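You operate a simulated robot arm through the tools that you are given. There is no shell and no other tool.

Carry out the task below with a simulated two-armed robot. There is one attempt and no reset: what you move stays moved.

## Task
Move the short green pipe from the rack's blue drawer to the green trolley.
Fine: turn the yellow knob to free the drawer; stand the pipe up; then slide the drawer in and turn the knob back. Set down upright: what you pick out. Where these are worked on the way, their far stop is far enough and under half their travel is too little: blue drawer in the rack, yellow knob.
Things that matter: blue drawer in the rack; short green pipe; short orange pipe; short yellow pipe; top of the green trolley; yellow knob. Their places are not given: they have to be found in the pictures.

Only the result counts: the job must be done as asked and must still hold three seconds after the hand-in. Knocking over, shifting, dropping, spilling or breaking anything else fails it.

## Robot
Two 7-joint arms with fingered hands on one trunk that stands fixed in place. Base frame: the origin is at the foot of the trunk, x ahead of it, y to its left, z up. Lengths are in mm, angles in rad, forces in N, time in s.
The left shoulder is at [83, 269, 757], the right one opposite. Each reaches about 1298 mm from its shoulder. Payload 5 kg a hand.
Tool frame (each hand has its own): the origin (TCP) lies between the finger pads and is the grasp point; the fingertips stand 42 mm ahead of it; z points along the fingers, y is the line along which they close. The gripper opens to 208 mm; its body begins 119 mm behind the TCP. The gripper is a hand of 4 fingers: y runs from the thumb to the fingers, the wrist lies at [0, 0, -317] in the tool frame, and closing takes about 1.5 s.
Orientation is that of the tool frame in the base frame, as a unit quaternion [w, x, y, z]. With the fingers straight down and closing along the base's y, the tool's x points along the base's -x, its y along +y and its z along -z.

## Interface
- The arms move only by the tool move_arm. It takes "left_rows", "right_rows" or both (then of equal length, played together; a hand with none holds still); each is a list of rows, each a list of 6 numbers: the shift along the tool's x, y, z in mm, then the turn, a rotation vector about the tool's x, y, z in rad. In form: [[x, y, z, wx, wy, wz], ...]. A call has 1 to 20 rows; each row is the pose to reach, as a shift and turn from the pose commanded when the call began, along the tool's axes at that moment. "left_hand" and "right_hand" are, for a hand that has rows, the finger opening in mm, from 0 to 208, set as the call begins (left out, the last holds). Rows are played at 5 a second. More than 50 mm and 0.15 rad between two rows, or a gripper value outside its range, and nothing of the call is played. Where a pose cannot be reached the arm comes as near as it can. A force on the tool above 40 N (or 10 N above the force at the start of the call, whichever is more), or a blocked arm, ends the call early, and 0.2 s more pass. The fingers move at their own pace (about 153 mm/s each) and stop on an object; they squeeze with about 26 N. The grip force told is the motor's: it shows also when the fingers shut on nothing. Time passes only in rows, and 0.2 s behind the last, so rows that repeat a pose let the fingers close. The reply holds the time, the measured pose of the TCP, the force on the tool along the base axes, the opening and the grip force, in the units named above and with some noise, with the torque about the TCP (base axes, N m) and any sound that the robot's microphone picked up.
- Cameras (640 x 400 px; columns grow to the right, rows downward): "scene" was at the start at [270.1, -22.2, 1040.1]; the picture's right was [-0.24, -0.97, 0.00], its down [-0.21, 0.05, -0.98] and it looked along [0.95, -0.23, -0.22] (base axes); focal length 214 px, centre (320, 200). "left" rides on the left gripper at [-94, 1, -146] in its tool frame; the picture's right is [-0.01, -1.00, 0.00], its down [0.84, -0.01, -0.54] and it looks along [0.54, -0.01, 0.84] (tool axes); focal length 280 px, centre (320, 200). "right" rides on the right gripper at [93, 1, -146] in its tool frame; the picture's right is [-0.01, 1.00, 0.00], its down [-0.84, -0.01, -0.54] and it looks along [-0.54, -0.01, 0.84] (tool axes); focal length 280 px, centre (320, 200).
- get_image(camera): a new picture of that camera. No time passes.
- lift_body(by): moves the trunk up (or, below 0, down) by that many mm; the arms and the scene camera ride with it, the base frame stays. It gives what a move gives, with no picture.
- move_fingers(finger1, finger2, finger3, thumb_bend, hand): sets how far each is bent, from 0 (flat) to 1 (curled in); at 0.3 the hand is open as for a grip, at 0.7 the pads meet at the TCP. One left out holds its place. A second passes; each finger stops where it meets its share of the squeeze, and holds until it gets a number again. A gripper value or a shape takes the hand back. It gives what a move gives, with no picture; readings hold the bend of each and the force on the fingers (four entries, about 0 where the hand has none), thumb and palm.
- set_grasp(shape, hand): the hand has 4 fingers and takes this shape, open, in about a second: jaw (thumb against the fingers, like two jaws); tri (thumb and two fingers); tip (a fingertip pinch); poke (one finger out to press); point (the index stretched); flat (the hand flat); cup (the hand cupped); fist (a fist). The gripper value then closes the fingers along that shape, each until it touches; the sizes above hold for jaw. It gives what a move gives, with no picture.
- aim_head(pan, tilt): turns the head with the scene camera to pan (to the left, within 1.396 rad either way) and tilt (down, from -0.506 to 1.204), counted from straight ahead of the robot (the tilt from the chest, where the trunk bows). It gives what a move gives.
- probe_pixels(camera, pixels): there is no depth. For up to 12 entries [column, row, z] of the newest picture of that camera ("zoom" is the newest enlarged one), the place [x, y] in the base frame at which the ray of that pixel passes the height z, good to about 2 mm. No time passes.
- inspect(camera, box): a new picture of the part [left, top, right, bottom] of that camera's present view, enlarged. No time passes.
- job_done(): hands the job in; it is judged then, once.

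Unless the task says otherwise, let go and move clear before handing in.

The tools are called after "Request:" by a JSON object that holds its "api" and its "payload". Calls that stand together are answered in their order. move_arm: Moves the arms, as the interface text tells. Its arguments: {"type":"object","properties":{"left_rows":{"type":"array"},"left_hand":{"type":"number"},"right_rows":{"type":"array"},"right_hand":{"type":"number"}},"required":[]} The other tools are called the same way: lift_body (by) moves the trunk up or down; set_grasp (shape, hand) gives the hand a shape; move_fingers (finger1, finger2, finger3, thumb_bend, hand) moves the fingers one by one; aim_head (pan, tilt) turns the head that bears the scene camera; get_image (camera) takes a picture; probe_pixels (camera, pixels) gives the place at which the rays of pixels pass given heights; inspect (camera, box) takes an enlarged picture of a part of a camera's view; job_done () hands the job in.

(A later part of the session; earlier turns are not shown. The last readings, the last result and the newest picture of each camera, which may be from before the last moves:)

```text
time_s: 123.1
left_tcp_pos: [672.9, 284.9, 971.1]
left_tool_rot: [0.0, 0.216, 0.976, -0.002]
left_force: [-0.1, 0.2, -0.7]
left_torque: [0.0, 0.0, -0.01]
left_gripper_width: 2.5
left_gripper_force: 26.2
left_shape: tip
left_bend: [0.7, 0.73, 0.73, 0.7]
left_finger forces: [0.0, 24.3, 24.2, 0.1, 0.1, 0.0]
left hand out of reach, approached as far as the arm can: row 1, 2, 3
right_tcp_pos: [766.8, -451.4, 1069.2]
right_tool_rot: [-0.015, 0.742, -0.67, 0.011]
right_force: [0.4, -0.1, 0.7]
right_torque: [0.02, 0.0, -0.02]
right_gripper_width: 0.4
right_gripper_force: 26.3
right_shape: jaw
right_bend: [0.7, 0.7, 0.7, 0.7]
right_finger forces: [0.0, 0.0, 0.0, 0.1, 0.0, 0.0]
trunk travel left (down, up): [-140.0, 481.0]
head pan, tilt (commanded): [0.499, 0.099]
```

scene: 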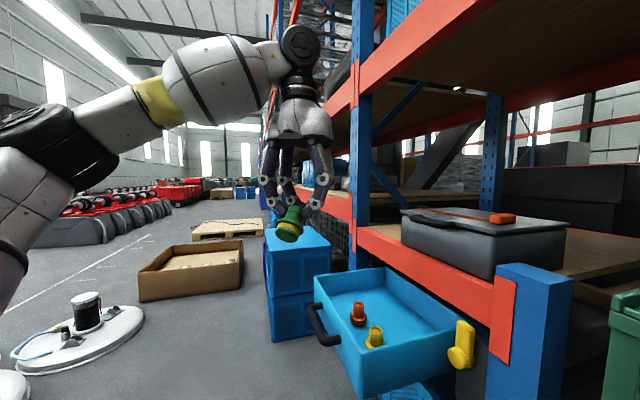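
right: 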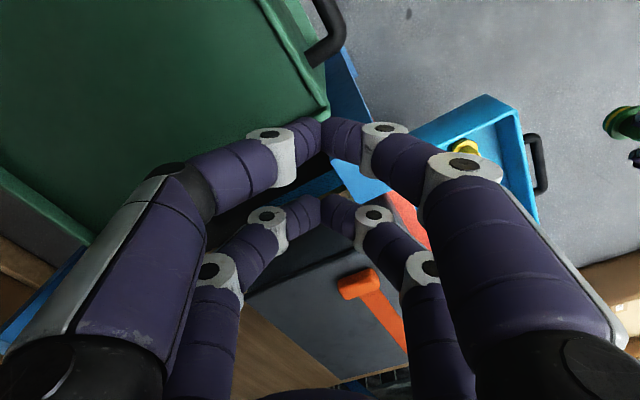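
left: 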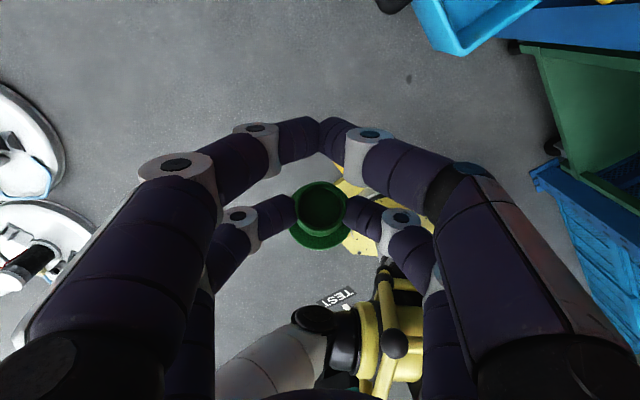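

The stops fit one rule exactly: the left upper arm cannot swing closer than about 34° outward, so the left arm can never reach the trolley. The right arm has no such limit, so it should pick. I'll move the left hand (with the pipe) out to the left and test the right arm's reach toward the drawer with a tilted hand.

Request:
{"api": "move_arm", "payload": {"left_rows": [[8, 8, 0, 0, 0, 0], [28, 28, 0, 0, 0, 0], [49, 48, 0, 0, 0, 0], [69, 69, 0, 0, 0, 0], [90, 89, 0, 0, 0, 0], [110, 109, 0, 0, 0, 0], [131, 130, 0, 0, 0, 0], [151, 150, 0, 0, 0, 0], [172, 171, 0, 0, 0, 0], [192, 190, 0, 0, 0, 0], [204.3, 202.6, 0, 0, 0, 0]]}}

Request:
{"api": "move_arm", "payload": {"right_rows": [[-28, -2, 0, 0, 0, 0.14], [-56, -4, 0, 0, 0, 0.28], [-84, -6, 0, 0, 0, 0.42], [-112, -8, 0, 0, 0, 0.56], [-141, -10, 0, 0, 0, 0.7], [-169, -12, 0, 0, 0, 0.84], [-198, -13, 0, 0, 0, 0.98], [-222, -14, 0, 0, 0, 1.12], [-222, -14, 0, 0, 0, 1.26], [-222, -14, 0, 0, 0, 1.4]]}}

```text
time_s: 125.5
left_tcp_pos: [573.8, 555.5, 970.5]
left_tool_rot: [0.0, 0.217, 0.976, -0.001]
left_force: [0.1, 0.3, -0.5]
left_torque: [-0.04, 0.0, 0.02]
left_gripper_width: 2.5
left_gripper_force: 25.9
left_shape: tip
left_bend: [0.7, 0.73, 0.73, 0.7]
left_finger forces: [0.0, 24.2, 24.2, 0.0, 0.1, 0.1]
right_tcp_pos: [767.5, -451.9, 1070.1]
right_tool_rot: [-0.014, 0.742, -0.67, 0.011]
right_force: [0.3, 0.4, -0.2]
right_torque: [-0.01, 0.01, 0.0]
right_gripper_width: 0.0
right_gripper_force: 26.2
right_shape: jaw
right_bend: [0.7, 0.7, 0.7, 0.7]
right_finger forces: [0.1, 0.0, 0.0, 0.0, 0.0, 0.0]
trunk travel left (down, up): [-140.0, 481.0]
head pan, tilt (commanded): [0.499, 0.099]
```

```text
time_s: 127.7
left_tcp_pos: [573.6, 554.6, 970.8]
left_tool_rot: [0.0, 0.216, 0.976, 0.0]
left_force: [-0.2, -0.5, -0.8]
left_torque: [-0.03, -0.02, 0.01]
left_gripper_width: 2.4
left_gripper_force: 25.5
left_shape: tip
left_bend: [0.7, 0.73, 0.73, 0.7]
left_finger forces: [0.0, 24.1, 24.3, 0.0, 0.0, 0.0]
right_tcp_pos: [759.2, -229.5, 1072.5]
right_tool_rot: [0.019, -0.134, 0.991, 0.001]
right_force: [-0.1, 0.4, 1.0]
right_torque: [-0.01, 0.0, 0.01]
right_gripper_width: 0.0
right_gripper_force: 25.6
right_shape: jaw
right_bend: [0.7, 0.7, 0.7, 0.7]
right_finger forces: [0.0, 0.0, 0.0, 0.0, 0.0, 0.0]
trunk travel left (down, up): [-140.0, 481.0]
head pan, tilt (commanded): [0.499, 0.099]
```

Left is clear at (574,555). Now the right hand goes to a 45° tilted pose at about (780,-60,950), pointing to azimuth 25°.

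Request:
{"api": "move_arm", "payload": {"right_rows": [[-7.6, 19.8, 15.5, -0.0089, -0.0933, -0.0195], [-15.2, 39.6, 31, -0.0179, -0.1866, -0.039], [-22.7, 59.3, 46.5, -0.0268, -0.2799, -0.0585], [-30.3, 79.1, 62, -0.0358, -0.3732, -0.0781], [-37.9, 98.9, 77.4, -0.0447, -0.4665, -0.0976], [-45.5, 118.7, 92.9, -0.0536, -0.5598, -0.1171], [-53, 138.4, 108.4, -0.0626, -0.6531, -0.1366], [-60.6, 158.2, 123.9, -0.0715, -0.7464, -0.1561]], "right_hand": 50}}

Request:
{"api": "get_image", "payload": {"camera": "scene"}}

Request:
{"api": "get_image", "payload": {"camera": "right"}}

```text
time_s: 129.5
left_tcp_pos: [575.0, 553.7, 970.2]
left_tool_rot: [-0.001, 0.216, 0.976, 0.0]
left_force: [0.9, 0.3, -0.8]
left_torque: [-0.04, 0.05, -0.03]
left_gripper_width: 2.5
left_gripper_force: 25.8
left_shape: tip
left_bend: [0.7, 0.73, 0.73, 0.7]
left_finger forces: [0.1, 24.1, 24.2, 0.0, 0.1, 0.0]
right_tcp_pos: [778.8, -59.7, 948.3]
right_tool_rot: [0.373, -0.202, 0.901, 0.084]
right_force: [0.6, 0.7, 0.6]
right_torque: [0.06, 0.01, 0.04]
right_gripper_width: 49.6
right_gripper_force: 0.0
right_shape: jaw
right_bend: [0.73, 0.73, 0.73, 0.7]
right_finger forces: [0.0, 0.0, 0.0, 0.0, 0.0, 0.1]
trunk travel left (down, up): [-140.0, 481.0]
head pan, tilt (commanded): [0.499, 0.099]
```

```text
taken
```

scene: 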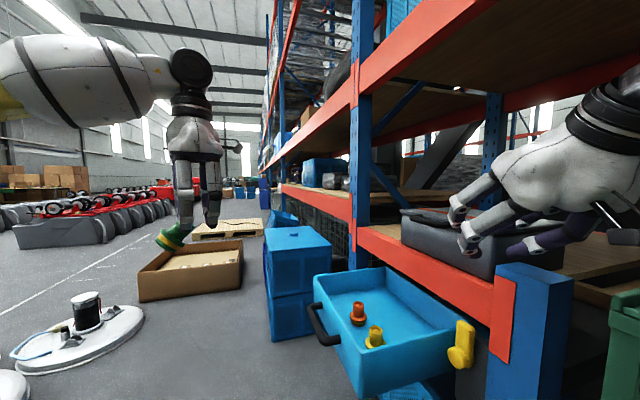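

```text
taken
```

right: 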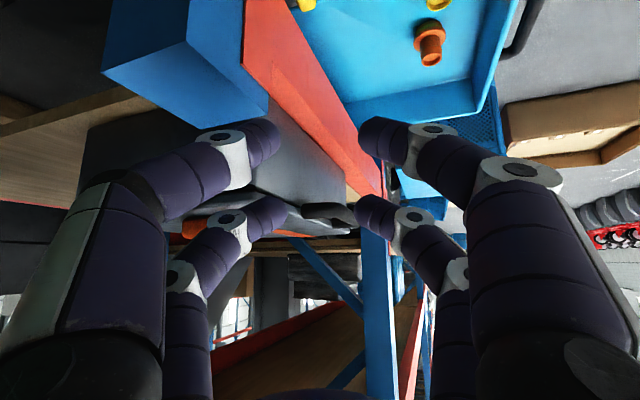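

The right hand moved there freely. Next: on toward (880,200,830) above the drawer.

Request:
{"api": "move_arm", "payload": {"right_rows": [[-3, 9.6, 11.3, -0.005, 0, -0.005], [-9, 28.8, 34, -0.015, 0, -0.015], [-15, 48, 56.5, -0.025, 0, -0.025], [-21, 67.2, 79.2, -0.035, 0, -0.035], [-27, 86.4, 101.8, -0.045, 0, -0.045], [-33, 105.6, 124.4, -0.055, 0, -0.055], [-39, 124.8, 147, -0.065, 0, -0.065], [-45, 144, 169.7, -0.075, 0, -0.075], [-51, 163.2, 192.3, -0.085, 0, -0.085], [-56, 180, 212, -0.094, 0, -0.094], [-59.5, 191.9, 226.2, -0.0989, 0.0001, -0.0987]]}}

Request:
{"api": "get_image", "payload": {"camera": "scene"}}

Request:
{"api": "get_image", "payload": {"camera": "right"}}

```text
time_s: 131.9
left_tcp_pos: [563.9, 558.2, 975.7]
left_tool_rot: [0.006, 0.216, 0.976, -0.002]
left_force: [-1.1, -2.3, 1.1]
left_torque: [0.17, -0.17, 0.03]
left_gripper_width: 2.6
left_gripper_force: 26.6
left_shape: tip
left_bend: [0.7, 0.73, 0.73, 0.7]
left_finger forces: [0.2, 24.3, 24.2, 0.0, 0.0, 0.0]
right_tcp_pos: [869.1, 204.9, 847.3]
right_tool_rot: [0.376, -0.268, 0.881, 0.104]
right_force: [-0.8, 0.0, 2.3]
right_torque: [-0.03, 0.03, -0.05]
right_gripper_width: 50.0
right_gripper_force: 0.2
right_shape: jaw
right_bend: [0.73, 0.73, 0.73, 0.7]
right_finger forces: [0.1, 0.0, 0.0, 0.0, 0.1, 0.1]
trunk travel left (down, up): [-140.0, 481.0]
head pan, tilt (commanded): [0.499, 0.099]
```

```text
taken
```

scene: 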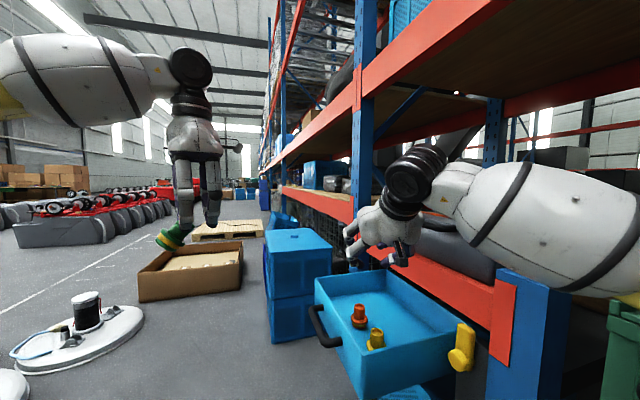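

```text
taken
```

right: 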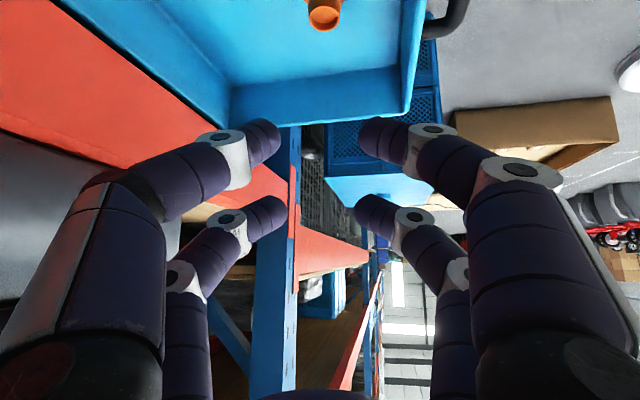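

The left hand shifted by about 11 mm, so the right arm is leaning on something again. I'll look at where its forearm and elbow are.

Request:
{"api": "aim_head", "payload": {"pan": -0.3, "tilt": 0.3}}

Request:
{"api": "get_image", "payload": {"camera": "scene"}}

```text
time_s: 133.1
left_tcp_pos: [563.8, 560.7, 975.7]
left_tool_rot: [0.005, 0.217, 0.976, -0.001]
left_force: [0.6, 0.4, -0.2]
left_torque: [-0.03, -0.02, -0.01]
left_gripper_width: 2.4
left_gripper_force: 25.9
left_shape: tip
left_bend: [0.7, 0.73, 0.73, 0.7]
left_finger forces: [0.1, 24.3, 24.2, 0.1, 0.0, 0.0]
right_tcp_pos: [870.2, 205.8, 848.6]
right_tool_rot: [0.376, -0.268, 0.881, 0.105]
right_force: [0.6, 0.3, 1.3]
right_torque: [0.01, -0.04, -0.01]
right_gripper_width: 49.9
right_gripper_force: 0.1
right_shape: jaw
right_bend: [0.73, 0.73, 0.73, 0.7]
right_finger forces: [0.0, 0.1, 0.0, 0.0, 0.1, 0.0]
trunk travel left (down, up): [-140.0, 481.0]
head pan, tilt (commanded): [-0.3, 0.3]
```

```text
taken
```

scene: 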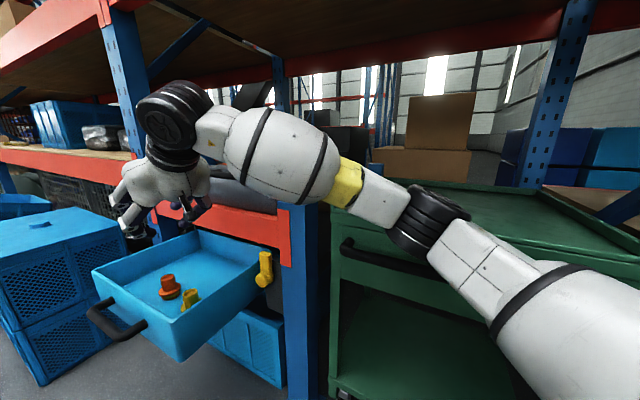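

The right elbow (430,215) is down at the trolley's front edge, which is bad. I'll reverse the right arm along the same path at once and then check the trolley's place.

Request:
{"api": "move_arm", "payload": {"right_rows": [[6, -19, -22, 0.009, 0, 0.009], [12, -38, -45, 0.019, 0, 0.019], [18, -58, -68, 0.029, 0, 0.029], [24, -77, -90, 0.039, 0, 0.039], [30, -96, -113, 0.049, 0, 0.049], [36, -115, -136, 0.059, 0, 0.059], [42, -134, -158, 0.069, 0, 0.069], [48, -153, -181, 0.079, 0, 0.079], [54, -173, -204, 0.089, 0, 0.089], [59.5, -191.9, -226.2, 0.0989, 0, 0.0987]]}}

Request:
{"api": "get_image", "payload": {"camera": "scene"}}

```text
time_s: 134.3
left_tcp_pos: [562.0, 558.2, 978.6]
left_tool_rot: [0.012, 0.22, 0.975, -0.003]
left_force: [-1.4, 5.1, -1.4]
left_torque: [-0.74, -0.26, -0.03]
left_gripper_width: 2.7
left_gripper_force: 26.4
left_shape: tip
left_bend: [0.7, 0.73, 0.73, 0.7]
left_finger forces: [0.0, 24.2, 24.2, 0.1, 0.0, 0.0]
right_tcp_pos: [752.6, 188.4, 896.7]
right_tool_rot: [0.367, -0.31, 0.871, 0.104]
right_force: [2.7, 0.4, -1.0]
right_torque: [0.04, 0.09, 0.09]
right_gripper_width: 50.0
right_gripper_force: 0.2
right_shape: jaw
right_bend: [0.73, 0.73, 0.73, 0.7]
right_finger forces: [0.1, 0.1, 0.1, 0.0, 0.1, 0.0]
trunk travel left (down, up): [-140.0, 481.0]
head pan, tilt (commanded): [-0.3, 0.3]
stopped in row 6 (right hand): the arm was blocked; the commanded pose is now the measured one
```

```text
taken
```

scene: 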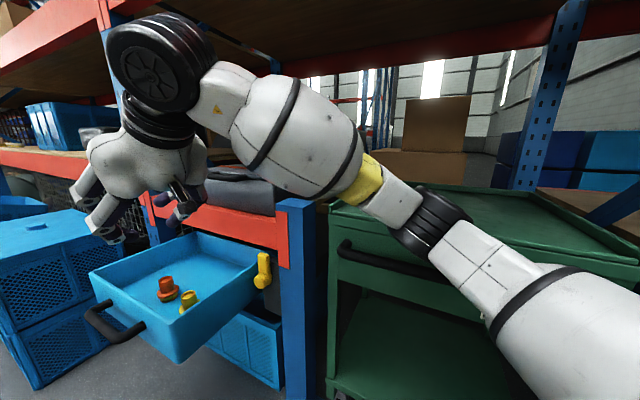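

The elbow is wedged at the trolley's front edge and blocks the retreat. Raising the wrist should lift the elbow off, so I'll move the hand straight up in small steps.

Request:
{"api": "move_arm", "payload": {"right_rows": [[-10.6, -0.7, -10.6, 0, 0, 0], [-21.1, -1.4, -21.3, 0, 0, 0], [-35.2, -2.3, -35.5, 0, 0, 0], [-52.8, -3.5, -53.2, 0, 0, 0], [-70.4, -4.6, -70.9, 0, 0, 0]]}}

Request:
{"api": "get_image", "payload": {"camera": "scene"}}

```text
time_s: 135.5
left_tcp_pos: [573.6, 556.8, 972.6]
left_tool_rot: [0.0, 0.216, 0.976, 0.0]
left_force: [-0.3, -1.2, 1.0]
left_torque: [0.06, -0.11, 0.01]
left_gripper_width: 2.4
left_gripper_force: 25.5
left_shape: tip
left_bend: [0.7, 0.73, 0.73, 0.7]
left_finger forces: [0.0, 24.2, 24.2, 0.0, 0.0, 0.0]
right_tcp_pos: [779.9, 172.6, 979.0]
right_tool_rot: [0.358, -0.304, 0.876, 0.113]
right_force: [0.7, -0.1, -1.2]
right_torque: [0.04, -0.01, 0.0]
right_gripper_width: 50.1
right_gripper_force: 0.0
right_shape: jaw
right_bend: [0.73, 0.73, 0.73, 0.7]
right_finger forces: [0.0, 0.0, 0.0, 0.1, 0.0, 0.0]
trunk travel left (down, up): [-140.0, 481.0]
head pan, tilt (commanded): [-0.3, 0.3]
```

```text
taken
```

scene: 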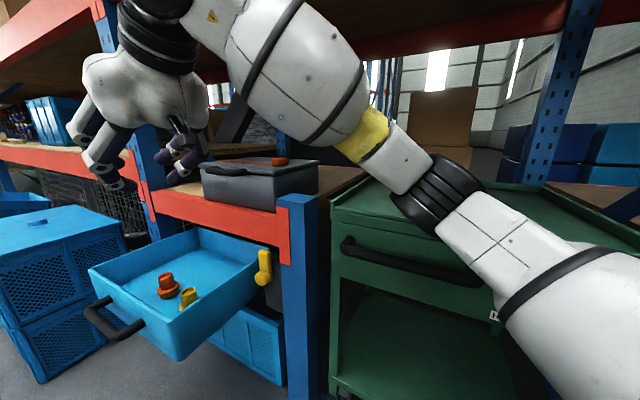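

Freed: the left hand is back to its unloaded reading. Now I'll check whether the trolley moved by enlarging its front-left corner and front edge.

Request:
{"api": "inspect", "payload": {"camera": "scene", "box": [280, 150, 480, 400]}}

Request:
{"api": "probe_pixels", "payload": {"camera": "scene", "pixels": [[332, 206, 855], [334, 209, 855], [330, 203, 855]]}}

```text
1.60 times, centred on (380, 275) of scene
```

zoom: 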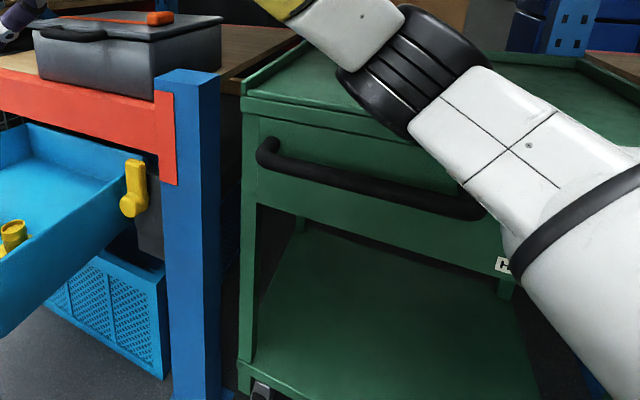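

```text
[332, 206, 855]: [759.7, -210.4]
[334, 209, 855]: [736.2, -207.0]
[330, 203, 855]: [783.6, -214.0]
```

Request:
{"api": "inspect", "payload": {"camera": "scene", "box": [310, 180, 390, 240]}}

Request:
{"api": "probe_pixels", "payload": {"camera": "zoom", "pixels": [[160, 195, 855], [160, 205, 855], [160, 185, 855]]}}

Request:
{"api": "aim_head", "payload": {"pan": -0.45, "tilt": 0.4}}

Request:
{"api": "get_image", "payload": {"camera": "scene"}}

Request:
{"api": "inspect", "payload": {"camera": "scene", "box": [280, 130, 600, 300]}}

```text
6.67 times, centred on (350, 210) of scene
```

zoom: 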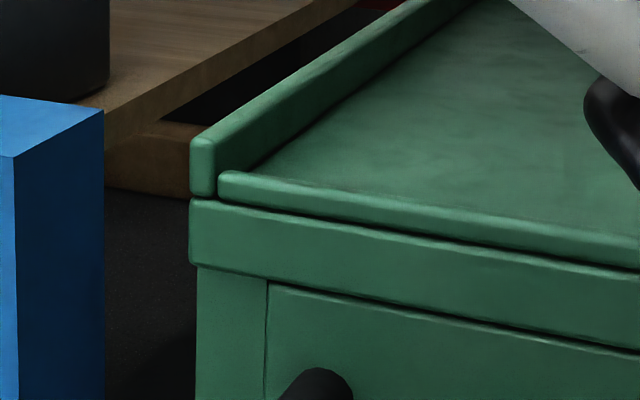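

```text
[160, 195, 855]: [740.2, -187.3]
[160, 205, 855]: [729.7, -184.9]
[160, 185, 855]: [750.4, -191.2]
```

```text
time_s: 136.2
left_tcp_pos: [573.9, 554.8, 971.1]
left_tool_rot: [-0.001, 0.216, 0.976, 0.0]
left_force: [0.7, 0.0, -0.9]
left_torque: [0.0, -0.03, -0.04]
left_gripper_width: 2.5
left_gripper_force: 25.6
left_shape: tip
left_bend: [0.7, 0.73, 0.73, 0.7]
left_finger forces: [0.0, 24.2, 24.2, 0.1, 0.1, 0.0]
right_tcp_pos: [779.0, 172.0, 978.3]
right_tool_rot: [0.358, -0.304, 0.875, 0.114]
right_force: [0.5, 0.1, 0.0]
right_torque: [0.01, 0.01, 0.0]
right_gripper_width: 50.0
right_gripper_force: 0.0
right_shape: jaw
right_bend: [0.73, 0.73, 0.73, 0.7]
right_finger forces: [0.0, 0.0, 0.0, 0.0, 0.0, 0.0]
trunk travel left (down, up): [-140.0, 481.0]
head pan, tilt (commanded): [-0.45, 0.4]
```

```text
taken
```

scene: 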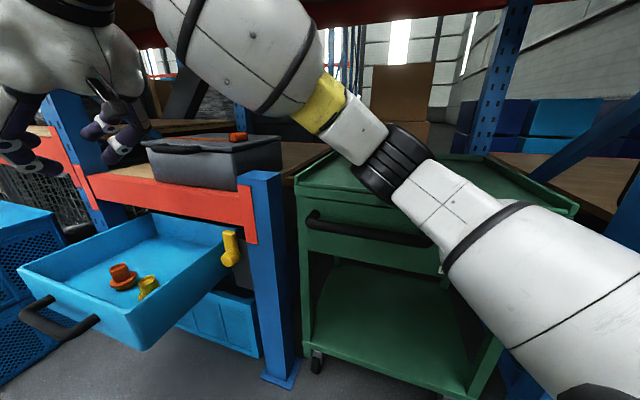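

```text
2.00 times, centred on (440, 215) of scene
```

zoom: 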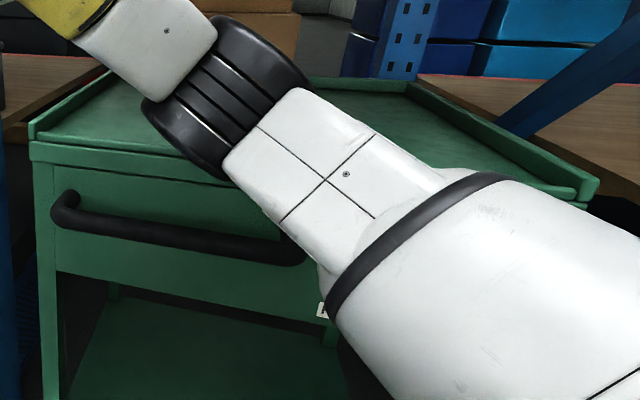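

Comparing with the earlier zoom at the same head pose, the trolley's corners and handle sit on the same pixels, so it did not move. New plan: the left hand sets the pipe down upright on the drawer floor behind the yellow one, where the right arm can pick it fingers-down with an extended arm. First I bring the right arm back out.

Request:
{"api": "move_arm", "payload": {"right_rows": [[12.2, -20, -10.7, 0.0157, -0.0014, 0.0189], [24.4, -40.2, -21.4, 0.0313, -0.0028, 0.0377], [36.6, -60.3, -32.1, 0.047, -0.0042, 0.0566], [48.8, -80.4, -42.8, 0.0627, -0.0056, 0.0755], [61, -100.6, -53.6, 0.0783, -0.007, 0.0943], [73.2, -120.7, -64.3, 0.094, -0.0084, 0.1132], [85.4, -140.8, -75, 0.1097, -0.0098, 0.1321], [97.6, -160.9, -85.7, 0.1253, -0.0112, 0.1509], [109.8, -181, -96.4, 0.141, -0.0126, 0.1698]]}}

Request:
{"api": "get_image", "payload": {"camera": "scene"}}

```text
time_s: 138.4
left_tcp_pos: [566.3, 567.7, 971.3]
left_tool_rot: [0.004, 0.212, 0.977, -0.005]
left_force: [0.1, 2.7, -0.9]
left_torque: [-0.44, 0.01, 0.0]
left_gripper_width: 2.6
left_gripper_force: 25.7
left_shape: tip
left_bend: [0.7, 0.73, 0.73, 0.7]
left_finger forces: [0.0, 24.2, 24.2, 0.1, 0.1, 0.0]
right_tcp_pos: [754.9, -29.6, 1015.1]
right_tool_rot: [0.394, -0.218, 0.889, 0.076]
right_force: [1.9, 0.5, -1.8]
right_torque: [0.0, -0.08, -0.03]
right_gripper_width: 49.9
right_gripper_force: 0.0
right_shape: jaw
right_bend: [0.73, 0.73, 0.73, 0.7]
right_finger forces: [0.0, 0.0, 0.0, 0.0, 0.0, 0.0]
trunk travel left (down, up): [-140.0, 481.0]
head pan, tilt (commanded): [-0.45, 0.4]
stopped in row 9 (right hand): the arm was blocked; the commanded pose is now the measured one
```

```text
taken
```

scene: 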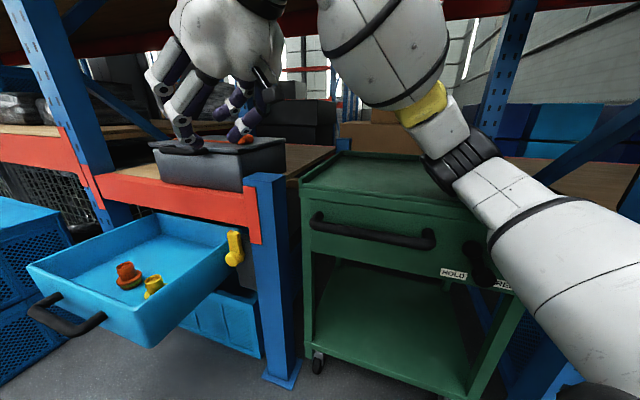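

The right elbow housing is again on the trolley's top edge. Straightening the arm lifts the elbow, so I'll rotate the right hand to fingers-down in place, which moves the wrist forward and up.

Request:
{"api": "move_arm", "payload": {"right_rows": [[-5, -0.3, -4.6, 0, 0.125, 0], [-10, -0.5, -9.2, 0, 0.25, 0], [-15, -0.8, -13.8, 0, 0.375, 0], [-22, -1.1, -20.3, 0, 0.5, 0], [-22, -1.1, -20.3, 0, 0.625, 0], [-22, -1.1, -20.3, 0, 0.75, 0]]}}

Request:
{"api": "get_image", "payload": {"camera": "scene"}}

```text
time_s: 139.8
left_tcp_pos: [574.5, 554.7, 972.9]
left_tool_rot: [0.0, 0.215, 0.977, -0.001]
left_force: [-1.4, 0.7, 0.3]
left_torque: [0.01, -0.16, -0.02]
left_gripper_width: 2.6
left_gripper_force: 25.8
left_shape: tip
left_bend: [0.7, 0.73, 0.73, 0.7]
left_finger forces: [0.0, 24.3, 24.1, 0.0, 0.0, 0.1]
right_tcp_pos: [765.2, -49.4, 1024.2]
right_tool_rot: [0.03, -0.225, 0.974, 0.0]
right_force: [-0.9, 0.4, 1.4]
right_torque: [-0.03, -0.06, 0.02]
right_gripper_width: 50.0
right_gripper_force: 0.1
right_shape: jaw
right_bend: [0.73, 0.73, 0.73, 0.7]
right_finger forces: [0.0, 0.0, 0.0, 0.1, 0.1, 0.0]
trunk travel left (down, up): [-140.0, 481.0]
head pan, tilt (commanded): [-0.45, 0.4]
```

```text
taken
```

scene: 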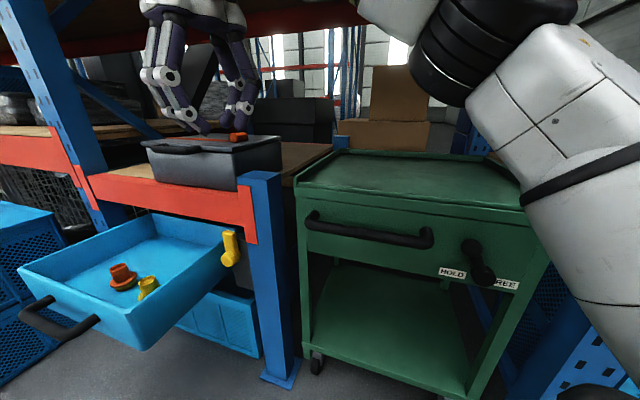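

Right arm is free again and the trolley and its lever look unchanged. I'll back the right hand to (762,-200,1065), fingers down.

Request:
{"api": "move_arm", "payload": {"right_rows": [[11.1, -22.5, -7.2, 0, 0, 0], [22.2, -45, -14.4, 0, 0, 0], [33.3, -67.5, -21.6, 0, 0, 0], [44.3, -90, -28.7, 0, 0, 0], [55.4, -112.5, -35.9, 0, 0, 0], [66.5, -135, -43.1, 0, 0, 0]]}}

Request:
{"api": "aim_head", "payload": {"pan": 0.2, "tilt": 0.4}}

Request:
{"api": "get_image", "payload": {"camera": "scene"}}

```text
time_s: 141.2
left_tcp_pos: [574.6, 554.4, 972.0]
left_tool_rot: [0.0, 0.216, 0.976, -0.001]
left_force: [-0.5, 0.0, -0.6]
left_torque: [0.02, -0.02, -0.01]
left_gripper_width: 2.7
left_gripper_force: 25.8
left_shape: tip
left_bend: [0.7, 0.73, 0.73, 0.7]
left_finger forces: [0.0, 24.2, 24.2, 0.1, 0.0, 0.0]
right_tcp_pos: [763.8, -200.3, 1061.9]
right_tool_rot: [0.029, -0.225, 0.974, -0.001]
right_force: [0.4, 0.1, -0.2]
right_torque: [-0.01, -0.01, 0.0]
right_gripper_width: 50.0
right_gripper_force: 0.1
right_shape: jaw
right_bend: [0.73, 0.73, 0.73, 0.7]
right_finger forces: [0.0, 0.0, 0.0, 0.0, 0.0, 0.0]
trunk travel left (down, up): [-140.0, 481.0]
head pan, tilt (commanded): [-0.45, 0.4]
```

```text
time_s: 142.2
left_tcp_pos: [574.3, 555.0, 970.7]
left_tool_rot: [0.0, 0.217, 0.976, -0.002]
left_force: [-0.1, 0.4, -0.3]
left_torque: [-0.04, 0.01, 0.02]
left_gripper_width: 2.5
left_gripper_force: 25.8
left_shape: tip
left_bend: [0.7, 0.73, 0.73, 0.7]
left_finger forces: [0.0, 24.3, 24.2, 0.0, 0.1, 0.0]
right_tcp_pos: [764.0, -199.6, 1061.5]
right_tool_rot: [0.029, -0.225, 0.974, 0.0]
right_force: [0.3, -0.9, -0.2]
right_torque: [0.0, 0.01, 0.01]
right_gripper_width: 50.0
right_gripper_force: 0.0
right_shape: jaw
right_bend: [0.73, 0.73, 0.73, 0.7]
right_finger forces: [0.1, 0.1, 0.0, 0.1, 0.0, 0.0]
trunk travel left (down, up): [-140.0, 481.0]
head pan, tilt (commanded): [0.201, 0.4]
```

```text
taken
```

scene: 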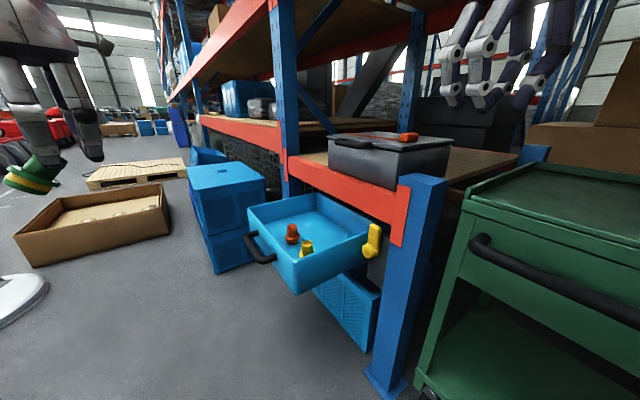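

I'll now tilt the left hand back to 45° with azimuth -50°, which sets the pipe upright again, on the way to (680,400,880).

Request:
{"api": "move_arm", "payload": {"left_rows": [[-20.2, -11.9, 11.4, 0.0209, -0.0964, 0.0517], [-40.4, -23.8, 22.9, 0.0418, -0.1927, 0.1035], [-60.6, -35.7, 34.3, 0.0627, -0.2891, 0.1552], [-80.8, -47.6, 45.8, 0.0836, -0.3855, 0.2069], [-101, -59.4, 57.2, 0.1045, -0.4818, 0.2586], [-121.2, -71.3, 68.6, 0.1254, -0.5782, 0.3104], [-141.4, -83.2, 80.1, 0.1463, -0.6745, 0.3621], [-161.6, -95.1, 91.5, 0.1672, -0.7709, 0.4138]]}}

Request:
{"api": "get_image", "payload": {"camera": "scene"}}

Request:
{"api": "get_image", "payload": {"camera": "left"}}

```text
time_s: 144.0
left_tcp_pos: [680.3, 399.4, 878.7]
left_tool_rot: [0.347, 0.39, 0.838, -0.16]
left_force: [0.2, -0.3, -0.7]
left_torque: [0.03, 0.02, 0.01]
left_gripper_width: 2.3
left_gripper_force: 26.1
left_shape: tip
left_bend: [0.7, 0.73, 0.73, 0.7]
left_finger forces: [0.0, 24.2, 24.2, 0.0, 0.1, 0.1]
right_tcp_pos: [763.3, -202.2, 1061.2]
right_tool_rot: [0.028, -0.225, 0.974, 0.0]
right_force: [-0.1, 0.7, -0.5]
right_torque: [-0.01, 0.02, 0.0]
right_gripper_width: 49.7
right_gripper_force: 0.0
right_shape: jaw
right_bend: [0.73, 0.73, 0.73, 0.7]
right_finger forces: [0.1, 0.0, 0.0, 0.0, 0.0, 0.0]
trunk travel left (down, up): [-140.0, 481.0]
head pan, tilt (commanded): [0.201, 0.4]
```

```text
taken
```

scene: 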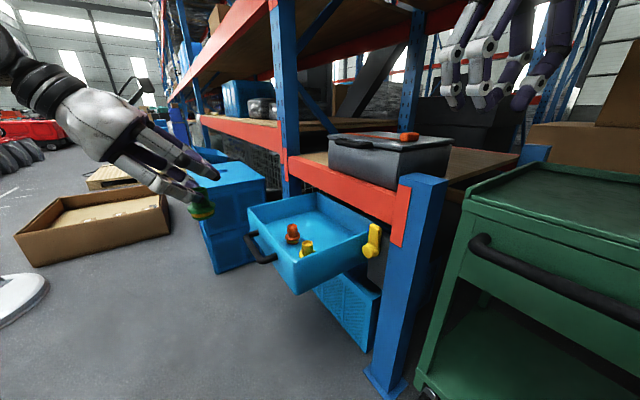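

```text
taken
```

left: 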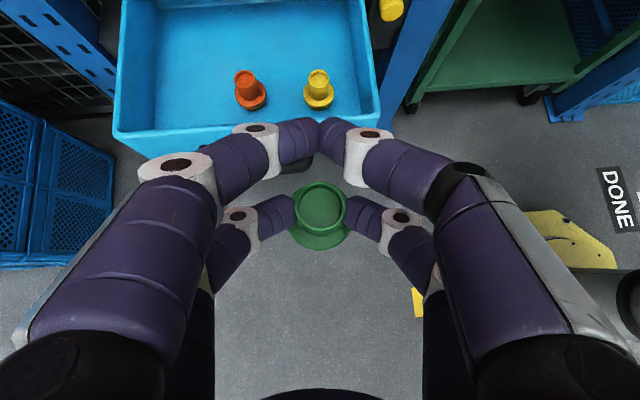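

The pipe is upright in hand again and the view shows the drawer head-on: orange at (247,88), yellow at (318,90). I'll measure them and the walls to fix the set-down spot.

Request:
{"api": "inspect", "payload": {"camera": "left", "box": [100, 0, 420, 160]}}

Request:
{"api": "probe_pixels", "payload": {"camera": "left", "pixels": [[245, 72, 603], [318, 73, 603], [252, 101, 535], [319, 101, 535], [372, 0, 628], [372, 108, 628], [117, 130, 628], [378, 125, 628]]}}

```text
2.00 times, centred on (260, 80) of left
```

zoom: 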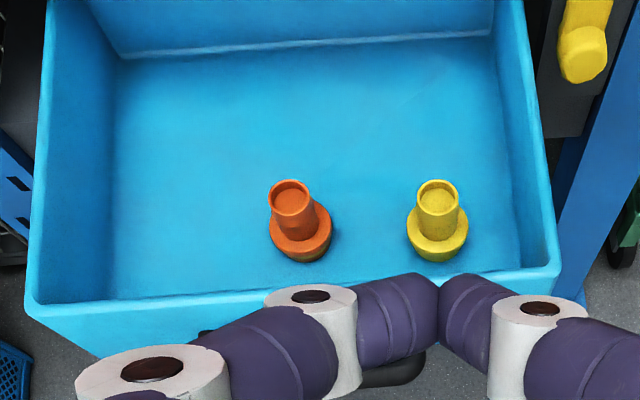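

```text
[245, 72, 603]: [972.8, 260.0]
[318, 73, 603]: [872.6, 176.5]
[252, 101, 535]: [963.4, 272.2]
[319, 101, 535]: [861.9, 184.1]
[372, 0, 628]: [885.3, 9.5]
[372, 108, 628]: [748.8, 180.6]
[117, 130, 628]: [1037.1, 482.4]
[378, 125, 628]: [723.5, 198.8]
```

Yellow is at about (865,182) and orange (968,266); the spot behind yellow at (926,115) is clear. I'll carry the pipe to a hover above it.

Request:
{"api": "move_arm", "payload": {"left_rows": [[-5.5, 0.1, 10.5, 0, 0, 0], [-18.2, 0.5, 34.9, 0, 0, 0], [-32.7, 0.8, 62.8, 0, 0, 0], [-47.2, 1.2, 90.7, 0, 0, 0], [-61.8, 1.5, 118.6, 0, 0, 0], [-76.3, 1.9, 146.5, 0, 0, 0], [-90.9, 2.3, 174.5, 0, 0, 0], [-105.4, 2.6, 202.4, 0, 0, 0], [-119.9, 3, 230.3, 0, 0, 0], [-134.5, 3.3, 258.2, 0, 0, 0], [-149, 3.7, 286.1, 0, 0, 0], [-163.5, 4.1, 314, 0, 0, 0], [-176.2, 4.4, 338.4, 0, 0, 0], [-181.7, 4.5, 348.9, 0, 0, 0]]}}

Request:
{"api": "get_image", "payload": {"camera": "left"}}

Request:
{"api": "inspect", "payload": {"camera": "scene", "box": [220, 110, 440, 310]}}

```text
time_s: 147.0
left_tcp_pos: [925.8, 115.8, 759.7]
left_tool_rot: [0.347, 0.389, 0.838, -0.16]
left_force: [0.3, -0.1, 0.4]
left_torque: [0.0, -0.01, 0.0]
left_gripper_width: 2.5
left_gripper_force: 26.4
left_shape: tip
left_bend: [0.7, 0.73, 0.73, 0.7]
left_finger forces: [0.1, 24.2, 24.2, 0.1, 0.1, 0.0]
right_tcp_pos: [763.4, -200.0, 1061.9]
right_tool_rot: [0.029, -0.225, 0.974, -0.001]
right_force: [0.5, 0.4, 0.5]
right_torque: [0.01, 0.03, 0.01]
right_gripper_width: 50.0
right_gripper_force: 0.1
right_shape: jaw
right_bend: [0.73, 0.73, 0.73, 0.7]
right_finger forces: [0.0, 0.0, 0.0, 0.1, 0.1, 0.1]
trunk travel left (down, up): [-140.0, 481.0]
head pan, tilt (commanded): [0.201, 0.4]
```

```text
taken
```

left: 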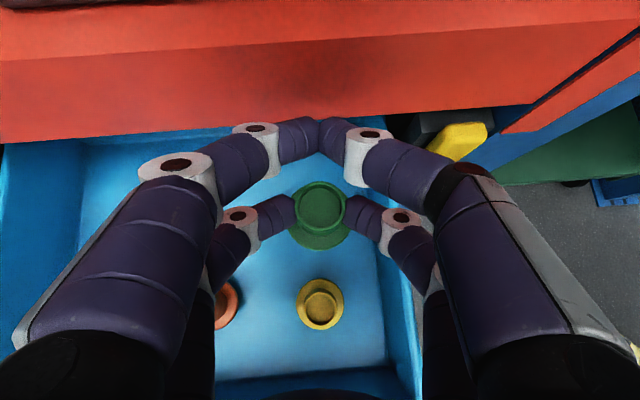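

```text
2.00 times, centred on (330, 210) of scene
```

zoom: 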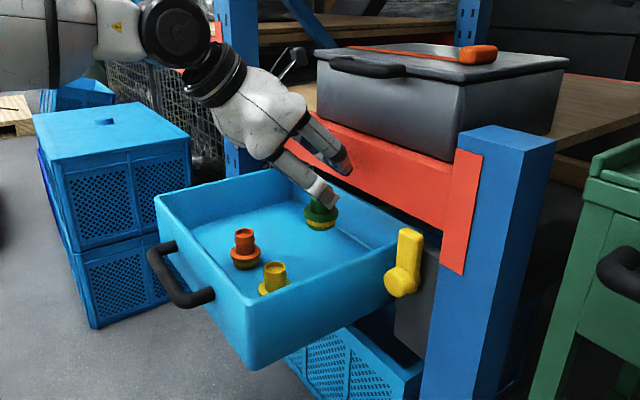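

The front fingertips would pass only about 10 mm from the beam face, so I'll shift 10 mm toward the drawer front, then lower to just above the floor.

Request:
{"api": "move_arm", "payload": {"left_rows": [[3.6, -0.6, -3.6, 0, 0, 0], [7.2, -1.3, -7.1, 0, 0, 0], [24.9, -1.4, 10.6, 0, 0, 0], [42.5, -1.4, 28.3, 0, 0, 0], [60.2, -1.5, 46, 0, 0, 0], [74.3, -1.5, 60.2, 0, 0, 0], [84.9, -1.6, 70.8, 0, 0, 0], [89.2, -1.6, 75.1, 0, 0, 0]]}}

Request:
{"api": "get_image", "payload": {"camera": "left"}}

Request:
{"api": "inspect", "payload": {"camera": "scene", "box": [250, 150, 410, 270]}}

```text
time_s: 148.8
left_tcp_pos: [919.4, 122.0, 644.8]
left_tool_rot: [0.346, 0.391, 0.838, -0.16]
left_force: [0.1, 0.4, -0.5]
left_torque: [-0.01, -0.03, 0.02]
left_gripper_width: 2.6
left_gripper_force: 26.1
left_shape: tip
left_bend: [0.7, 0.73, 0.73, 0.7]
left_finger forces: [0.0, 24.3, 24.2, 0.0, 0.0, 0.1]
right_tcp_pos: [763.4, -201.5, 1062.9]
right_tool_rot: [0.029, -0.225, 0.974, -0.001]
right_force: [-0.3, -0.4, 0.3]
right_torque: [-0.01, -0.01, 0.01]
right_gripper_width: 49.9
right_gripper_force: 0.0
right_shape: jaw
right_bend: [0.73, 0.73, 0.73, 0.7]
right_finger forces: [0.0, 0.1, 0.1, 0.1, 0.0, 0.0]
trunk travel left (down, up): [-140.0, 481.0]
head pan, tilt (commanded): [0.201, 0.4]
```

```text
taken
```

left: 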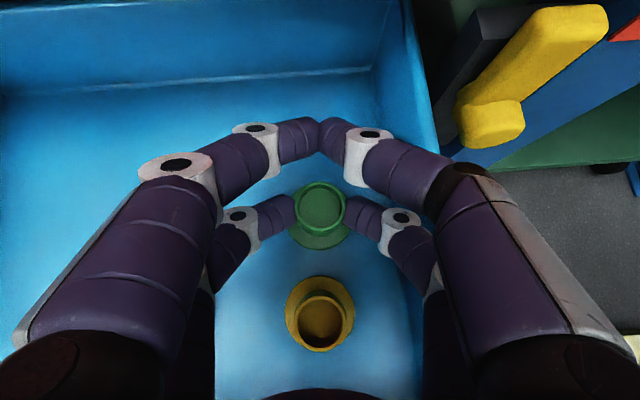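

```text
3.33 times, centred on (330, 210) of scene
```

zoom: 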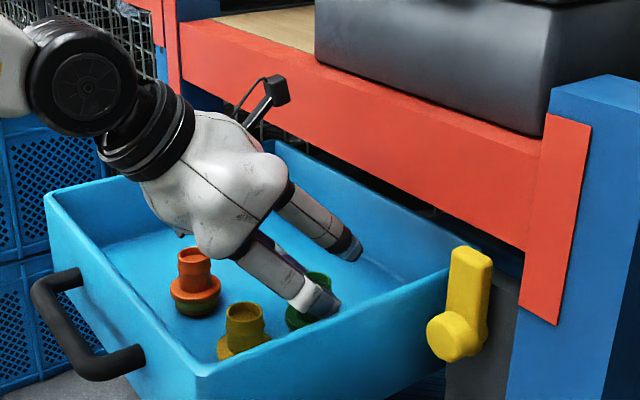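

No contacts; the pipe bottom is about 12 mm above the floor. Lowering in small steps to touchdown.

Request:
{"api": "move_arm", "payload": {"left_rows": [[2.8, 0, 2.8, 0, 0, 0], [5.6, 0, 5.7, 0, 0, 0], [7.1, 0, 7.1, 0, 0, 0], [7.8, 0, 7.8, 0, 0, 0], [8.5, 0, 8.5, 0, 0, 0]]}}

Request:
{"api": "inspect", "payload": {"camera": "left", "box": [240, 150, 400, 270]}}

```text
time_s: 150.0
left_tcp_pos: [917.3, 124.0, 634.0]
left_tool_rot: [0.347, 0.39, 0.838, -0.16]
left_force: [0.0, 1.7, 3.2]
left_torque: [0.0, 0.02, -0.01]
left_gripper_width: 2.6
left_gripper_force: 25.3
left_shape: tip
left_bend: [0.7, 0.73, 0.73, 0.7]
left_finger forces: [0.1, 24.9, 24.4, 0.0, 0.0, 0.0]
right_tcp_pos: [763.7, -202.1, 1062.3]
right_tool_rot: [0.029, -0.225, 0.974, 0.0]
right_force: [0.0, -0.8, 0.4]
right_torque: [0.0, -0.02, 0.03]
right_gripper_width: 50.0
right_gripper_force: 0.1
right_shape: jaw
right_bend: [0.73, 0.73, 0.73, 0.7]
right_finger forces: [0.1, 0.1, 0.1, 0.0, 0.0, 0.0]
trunk travel left (down, up): [-140.0, 481.0]
head pan, tilt (commanded): [0.201, 0.4]
```

```text
3.33 times, centred on (320, 210) of left
```

zoom: 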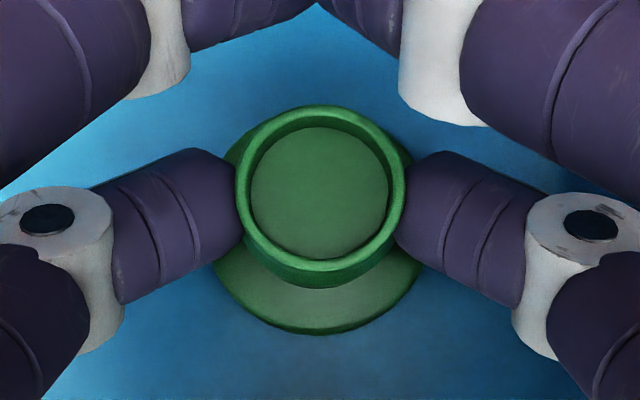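

Touchdown: 3 N upward at TCP z=634. I'll press 1 mm more, then open gently to 56 mm.

Request:
{"api": "move_arm", "payload": {"left_rows": [[0.7, 0, 0.7, 0, 0, 0], [0.7, 0, 0.7, 0, 0, 0]]}}

Request:
{"api": "move_arm", "payload": {"left_rows": [[0, 0, 0, 0, 0, 0], [0, 0, 0, 0, 0, 0], [0, 0, 0, 0, 0, 0], [0, 0, 0, 0, 0, 0]], "left_hand": 56}}

Request:
{"api": "get_image", "payload": {"camera": "left"}}

Request:
{"api": "inspect", "payload": {"camera": "scene", "box": [250, 150, 410, 270]}}

```text
time_s: 150.6
left_tcp_pos: [918.8, 123.9, 633.2]
left_tool_rot: [0.347, 0.39, 0.837, -0.16]
left_force: [-0.1, 1.2, 7.5]
left_torque: [0.05, 0.02, -0.03]
left_gripper_width: 2.6
left_gripper_force: 25.9
left_shape: tip
left_bend: [0.7, 0.73, 0.73, 0.7]
left_finger forces: [0.1, 26.1, 25.1, 0.0, 0.1, 0.0]
right_tcp_pos: [762.8, -200.7, 1063.0]
right_tool_rot: [0.03, -0.224, 0.974, 0.0]
right_force: [1.2, -0.3, 0.0]
right_torque: [0.01, -0.01, 0.04]
right_gripper_width: 49.7
right_gripper_force: 0.1
right_shape: jaw
right_bend: [0.73, 0.73, 0.73, 0.7]
right_finger forces: [0.0, 0.0, 0.0, 0.0, 0.1, 0.0]
trunk travel left (down, up): [-140.0, 481.0]
head pan, tilt (commanded): [0.201, 0.4]
```

```text
time_s: 151.6
left_tcp_pos: [918.4, 124.1, 631.1]
left_tool_rot: [0.347, 0.39, 0.838, -0.16]
left_force: [13.5, 12.0, 5.3]
left_torque: [-0.1, 0.5, -0.78]
left_gripper_width: 53.3
left_gripper_force: 0.0
left_shape: tip
left_bend: [0.73, 0.73, 0.74, 0.7]
left_finger forces: [0.0, 0.0, 17.6, 0.1, 0.0, 0.0]
right_tcp_pos: [763.3, -200.4, 1062.6]
right_tool_rot: [0.029, -0.224, 0.974, 0.0]
right_force: [-0.1, 0.2, 0.5]
right_torque: [-0.01, 0.02, 0.01]
right_gripper_width: 49.9
right_gripper_force: 0.0
right_shape: jaw
right_bend: [0.73, 0.73, 0.73, 0.7]
right_finger forces: [0.0, 0.0, 0.0, 0.0, 0.1, 0.1]
trunk travel left (down, up): [-140.0, 481.0]
head pan, tilt (commanded): [0.201, 0.4]
```

```text
taken
```

left: 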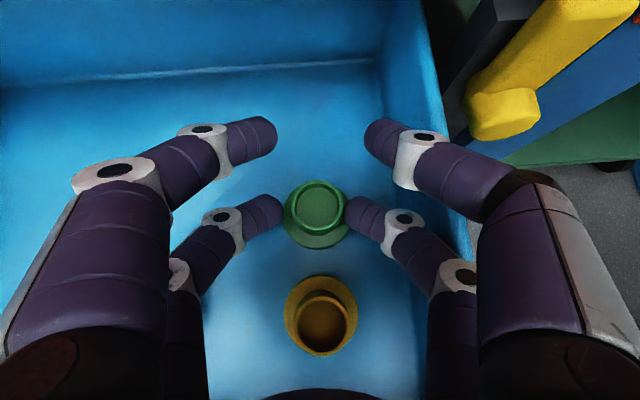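

```text
3.33 times, centred on (330, 210) of scene
```

zoom: 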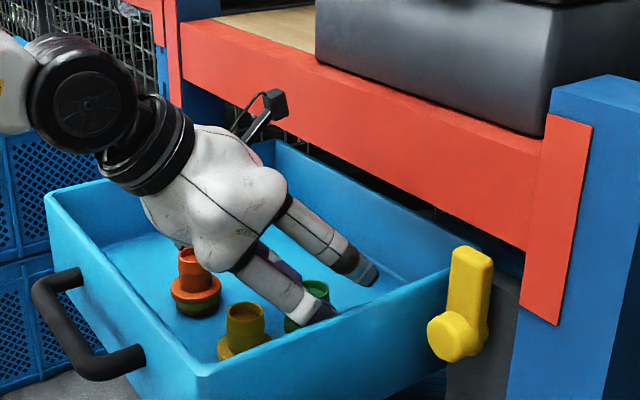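

The pipe stands; finger 3's knuckle touches the drawer's right wall (18 N). I'll look closely at the clearance around the neck.

Request:
{"api": "inspect", "payload": {"camera": "left", "box": [240, 150, 400, 270]}}

```text
3.33 times, centred on (320, 210) of left
```

zoom: 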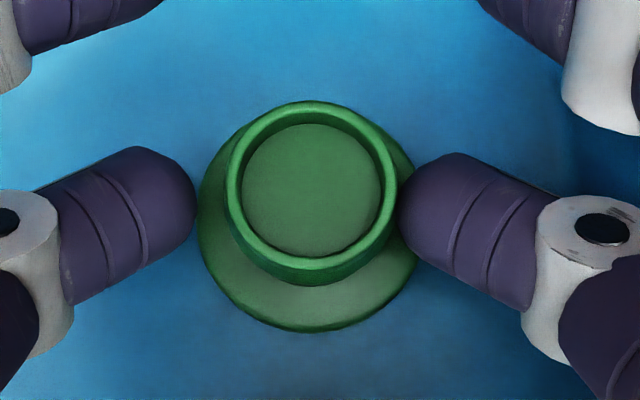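

Both tips are off the ring, the right one only just. I'll lift straight up slowly so the digits slide clear.

Request:
{"api": "move_arm", "payload": {"left_rows": [[-2.8, 0, -2.8, 0, 0, 0], [-7.1, 0, -7.1, 0, 0, 0], [-12.7, 0, -12.8, 0, 0, 0], [-19.1, 0, -19.1, 0, 0, 0], [-26.8, 0.1, -26.9, 0, 0, 0], [-35.3, 0.1, -35.4, 0, 0, 0]]}}

Request:
{"api": "get_image", "payload": {"camera": "left"}}

Request:
{"api": "inspect", "payload": {"camera": "scene", "box": [250, 150, 410, 270]}}

```text
time_s: 153.0
left_tcp_pos: [917.3, 123.8, 682.5]
left_tool_rot: [0.346, 0.391, 0.838, -0.16]
left_force: [-0.8, -0.5, 0.3]
left_torque: [0.0, 0.01, 0.02]
left_gripper_width: 55.3
left_gripper_force: 0.1
left_shape: tip
left_bend: [0.73, 0.73, 0.73, 0.7]
left_finger forces: [0.0, 0.0, 0.0, 0.0, 0.0, 0.0]
right_tcp_pos: [763.5, -201.4, 1061.7]
right_tool_rot: [0.028, -0.224, 0.974, 0.0]
right_force: [0.4, -0.3, 0.1]
right_torque: [0.01, 0.0, -0.02]
right_gripper_width: 49.6
right_gripper_force: 0.1
right_shape: jaw
right_bend: [0.73, 0.73, 0.73, 0.7]
right_finger forces: [0.0, 0.1, 0.0, 0.1, 0.0, 0.0]
trunk travel left (down, up): [-140.0, 481.0]
head pan, tilt (commanded): [0.201, 0.4]
```

```text
taken
```

left: 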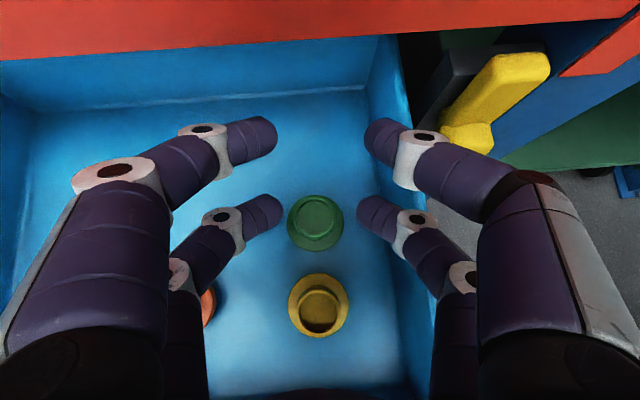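

```text
3.33 times, centred on (330, 210) of scene
```

zoom: 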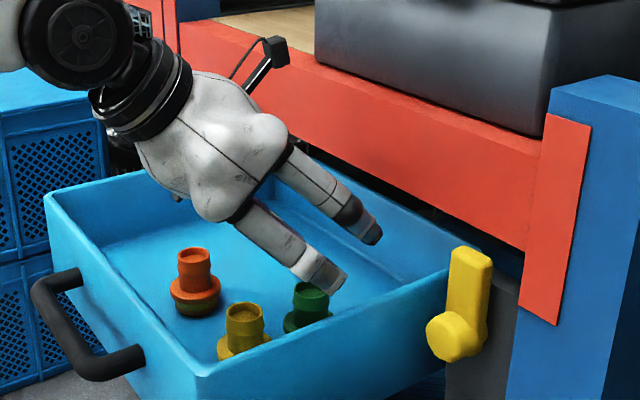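

The green pipe stands upright on its own behind yellow. I'll raise the left hand more and measure its exact place.

Request:
{"api": "move_arm", "payload": {"left_rows": [[-21.2, 0.1, -21.3, 0, 0, 0], [-42.4, 0.1, -42.5, 0, 0, 0], [-56.5, 0.2, -56.7, 0, 0, 0], [-63.6, 0.2, -63.8, 0, 0, 0], [-63.6, 0.2, -63.8, 0, 0, 0]]}}

Request:
{"api": "get_image", "payload": {"camera": "left"}}

Request:
{"api": "inspect", "payload": {"camera": "left", "box": [250, 170, 410, 320]}}

```text
time_s: 154.2
left_tcp_pos: [917.7, 121.6, 772.4]
left_tool_rot: [0.347, 0.39, 0.838, -0.161]
left_force: [0.4, 0.4, 0.1]
left_torque: [-0.01, 0.03, 0.01]
left_gripper_width: 55.6
left_gripper_force: 0.1
left_shape: tip
left_bend: [0.73, 0.73, 0.73, 0.7]
left_finger forces: [0.1, 0.0, 0.0, 0.1, 0.0, 0.0]
right_tcp_pos: [763.6, -200.4, 1061.1]
right_tool_rot: [0.029, -0.225, 0.974, -0.001]
right_force: [0.2, -0.2, 0.2]
right_torque: [-0.04, -0.02, 0.01]
right_gripper_width: 50.0
right_gripper_force: 0.1
right_shape: jaw
right_bend: [0.73, 0.73, 0.73, 0.7]
right_finger forces: [0.0, 0.0, 0.0, 0.1, 0.1, 0.0]
trunk travel left (down, up): [-140.0, 481.0]
head pan, tilt (commanded): [0.201, 0.4]
```

```text
taken
```

left: 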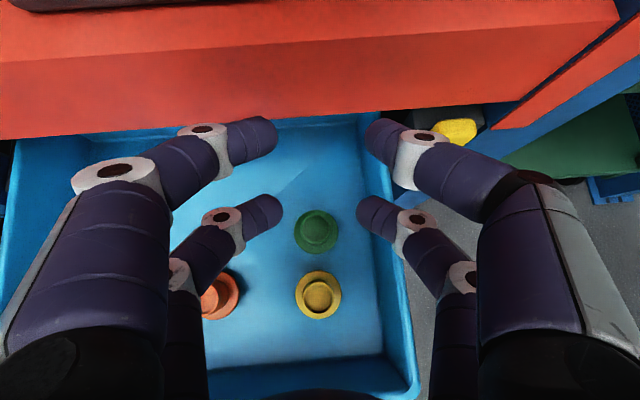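

```text
2.67 times, centred on (330, 245) of left
```

zoom: 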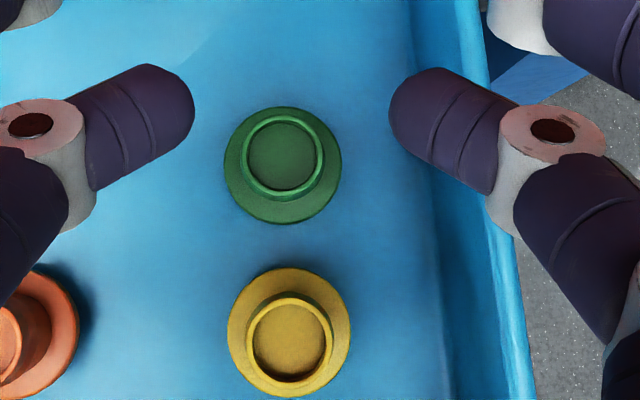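

Request:
{"api": "probe_pixels", "payload": {"camera": "zoom", "pixels": [[283, 157, 603], [283, 165, 550], [290, 338, 603], [289, 331, 550], [432, 200, 531], [520, 300, 628]]}}

Request:
{"api": "inspect", "payload": {"camera": "scene", "box": [240, 150, 400, 270]}}

```text
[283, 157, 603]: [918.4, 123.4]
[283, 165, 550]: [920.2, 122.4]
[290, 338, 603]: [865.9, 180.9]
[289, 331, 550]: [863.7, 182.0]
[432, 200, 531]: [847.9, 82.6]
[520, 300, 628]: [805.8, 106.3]
```

```text
3.33 times, centred on (320, 210) of scene
```

zoom: 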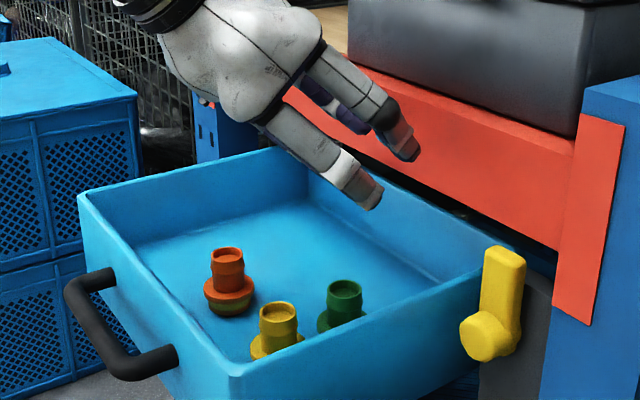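

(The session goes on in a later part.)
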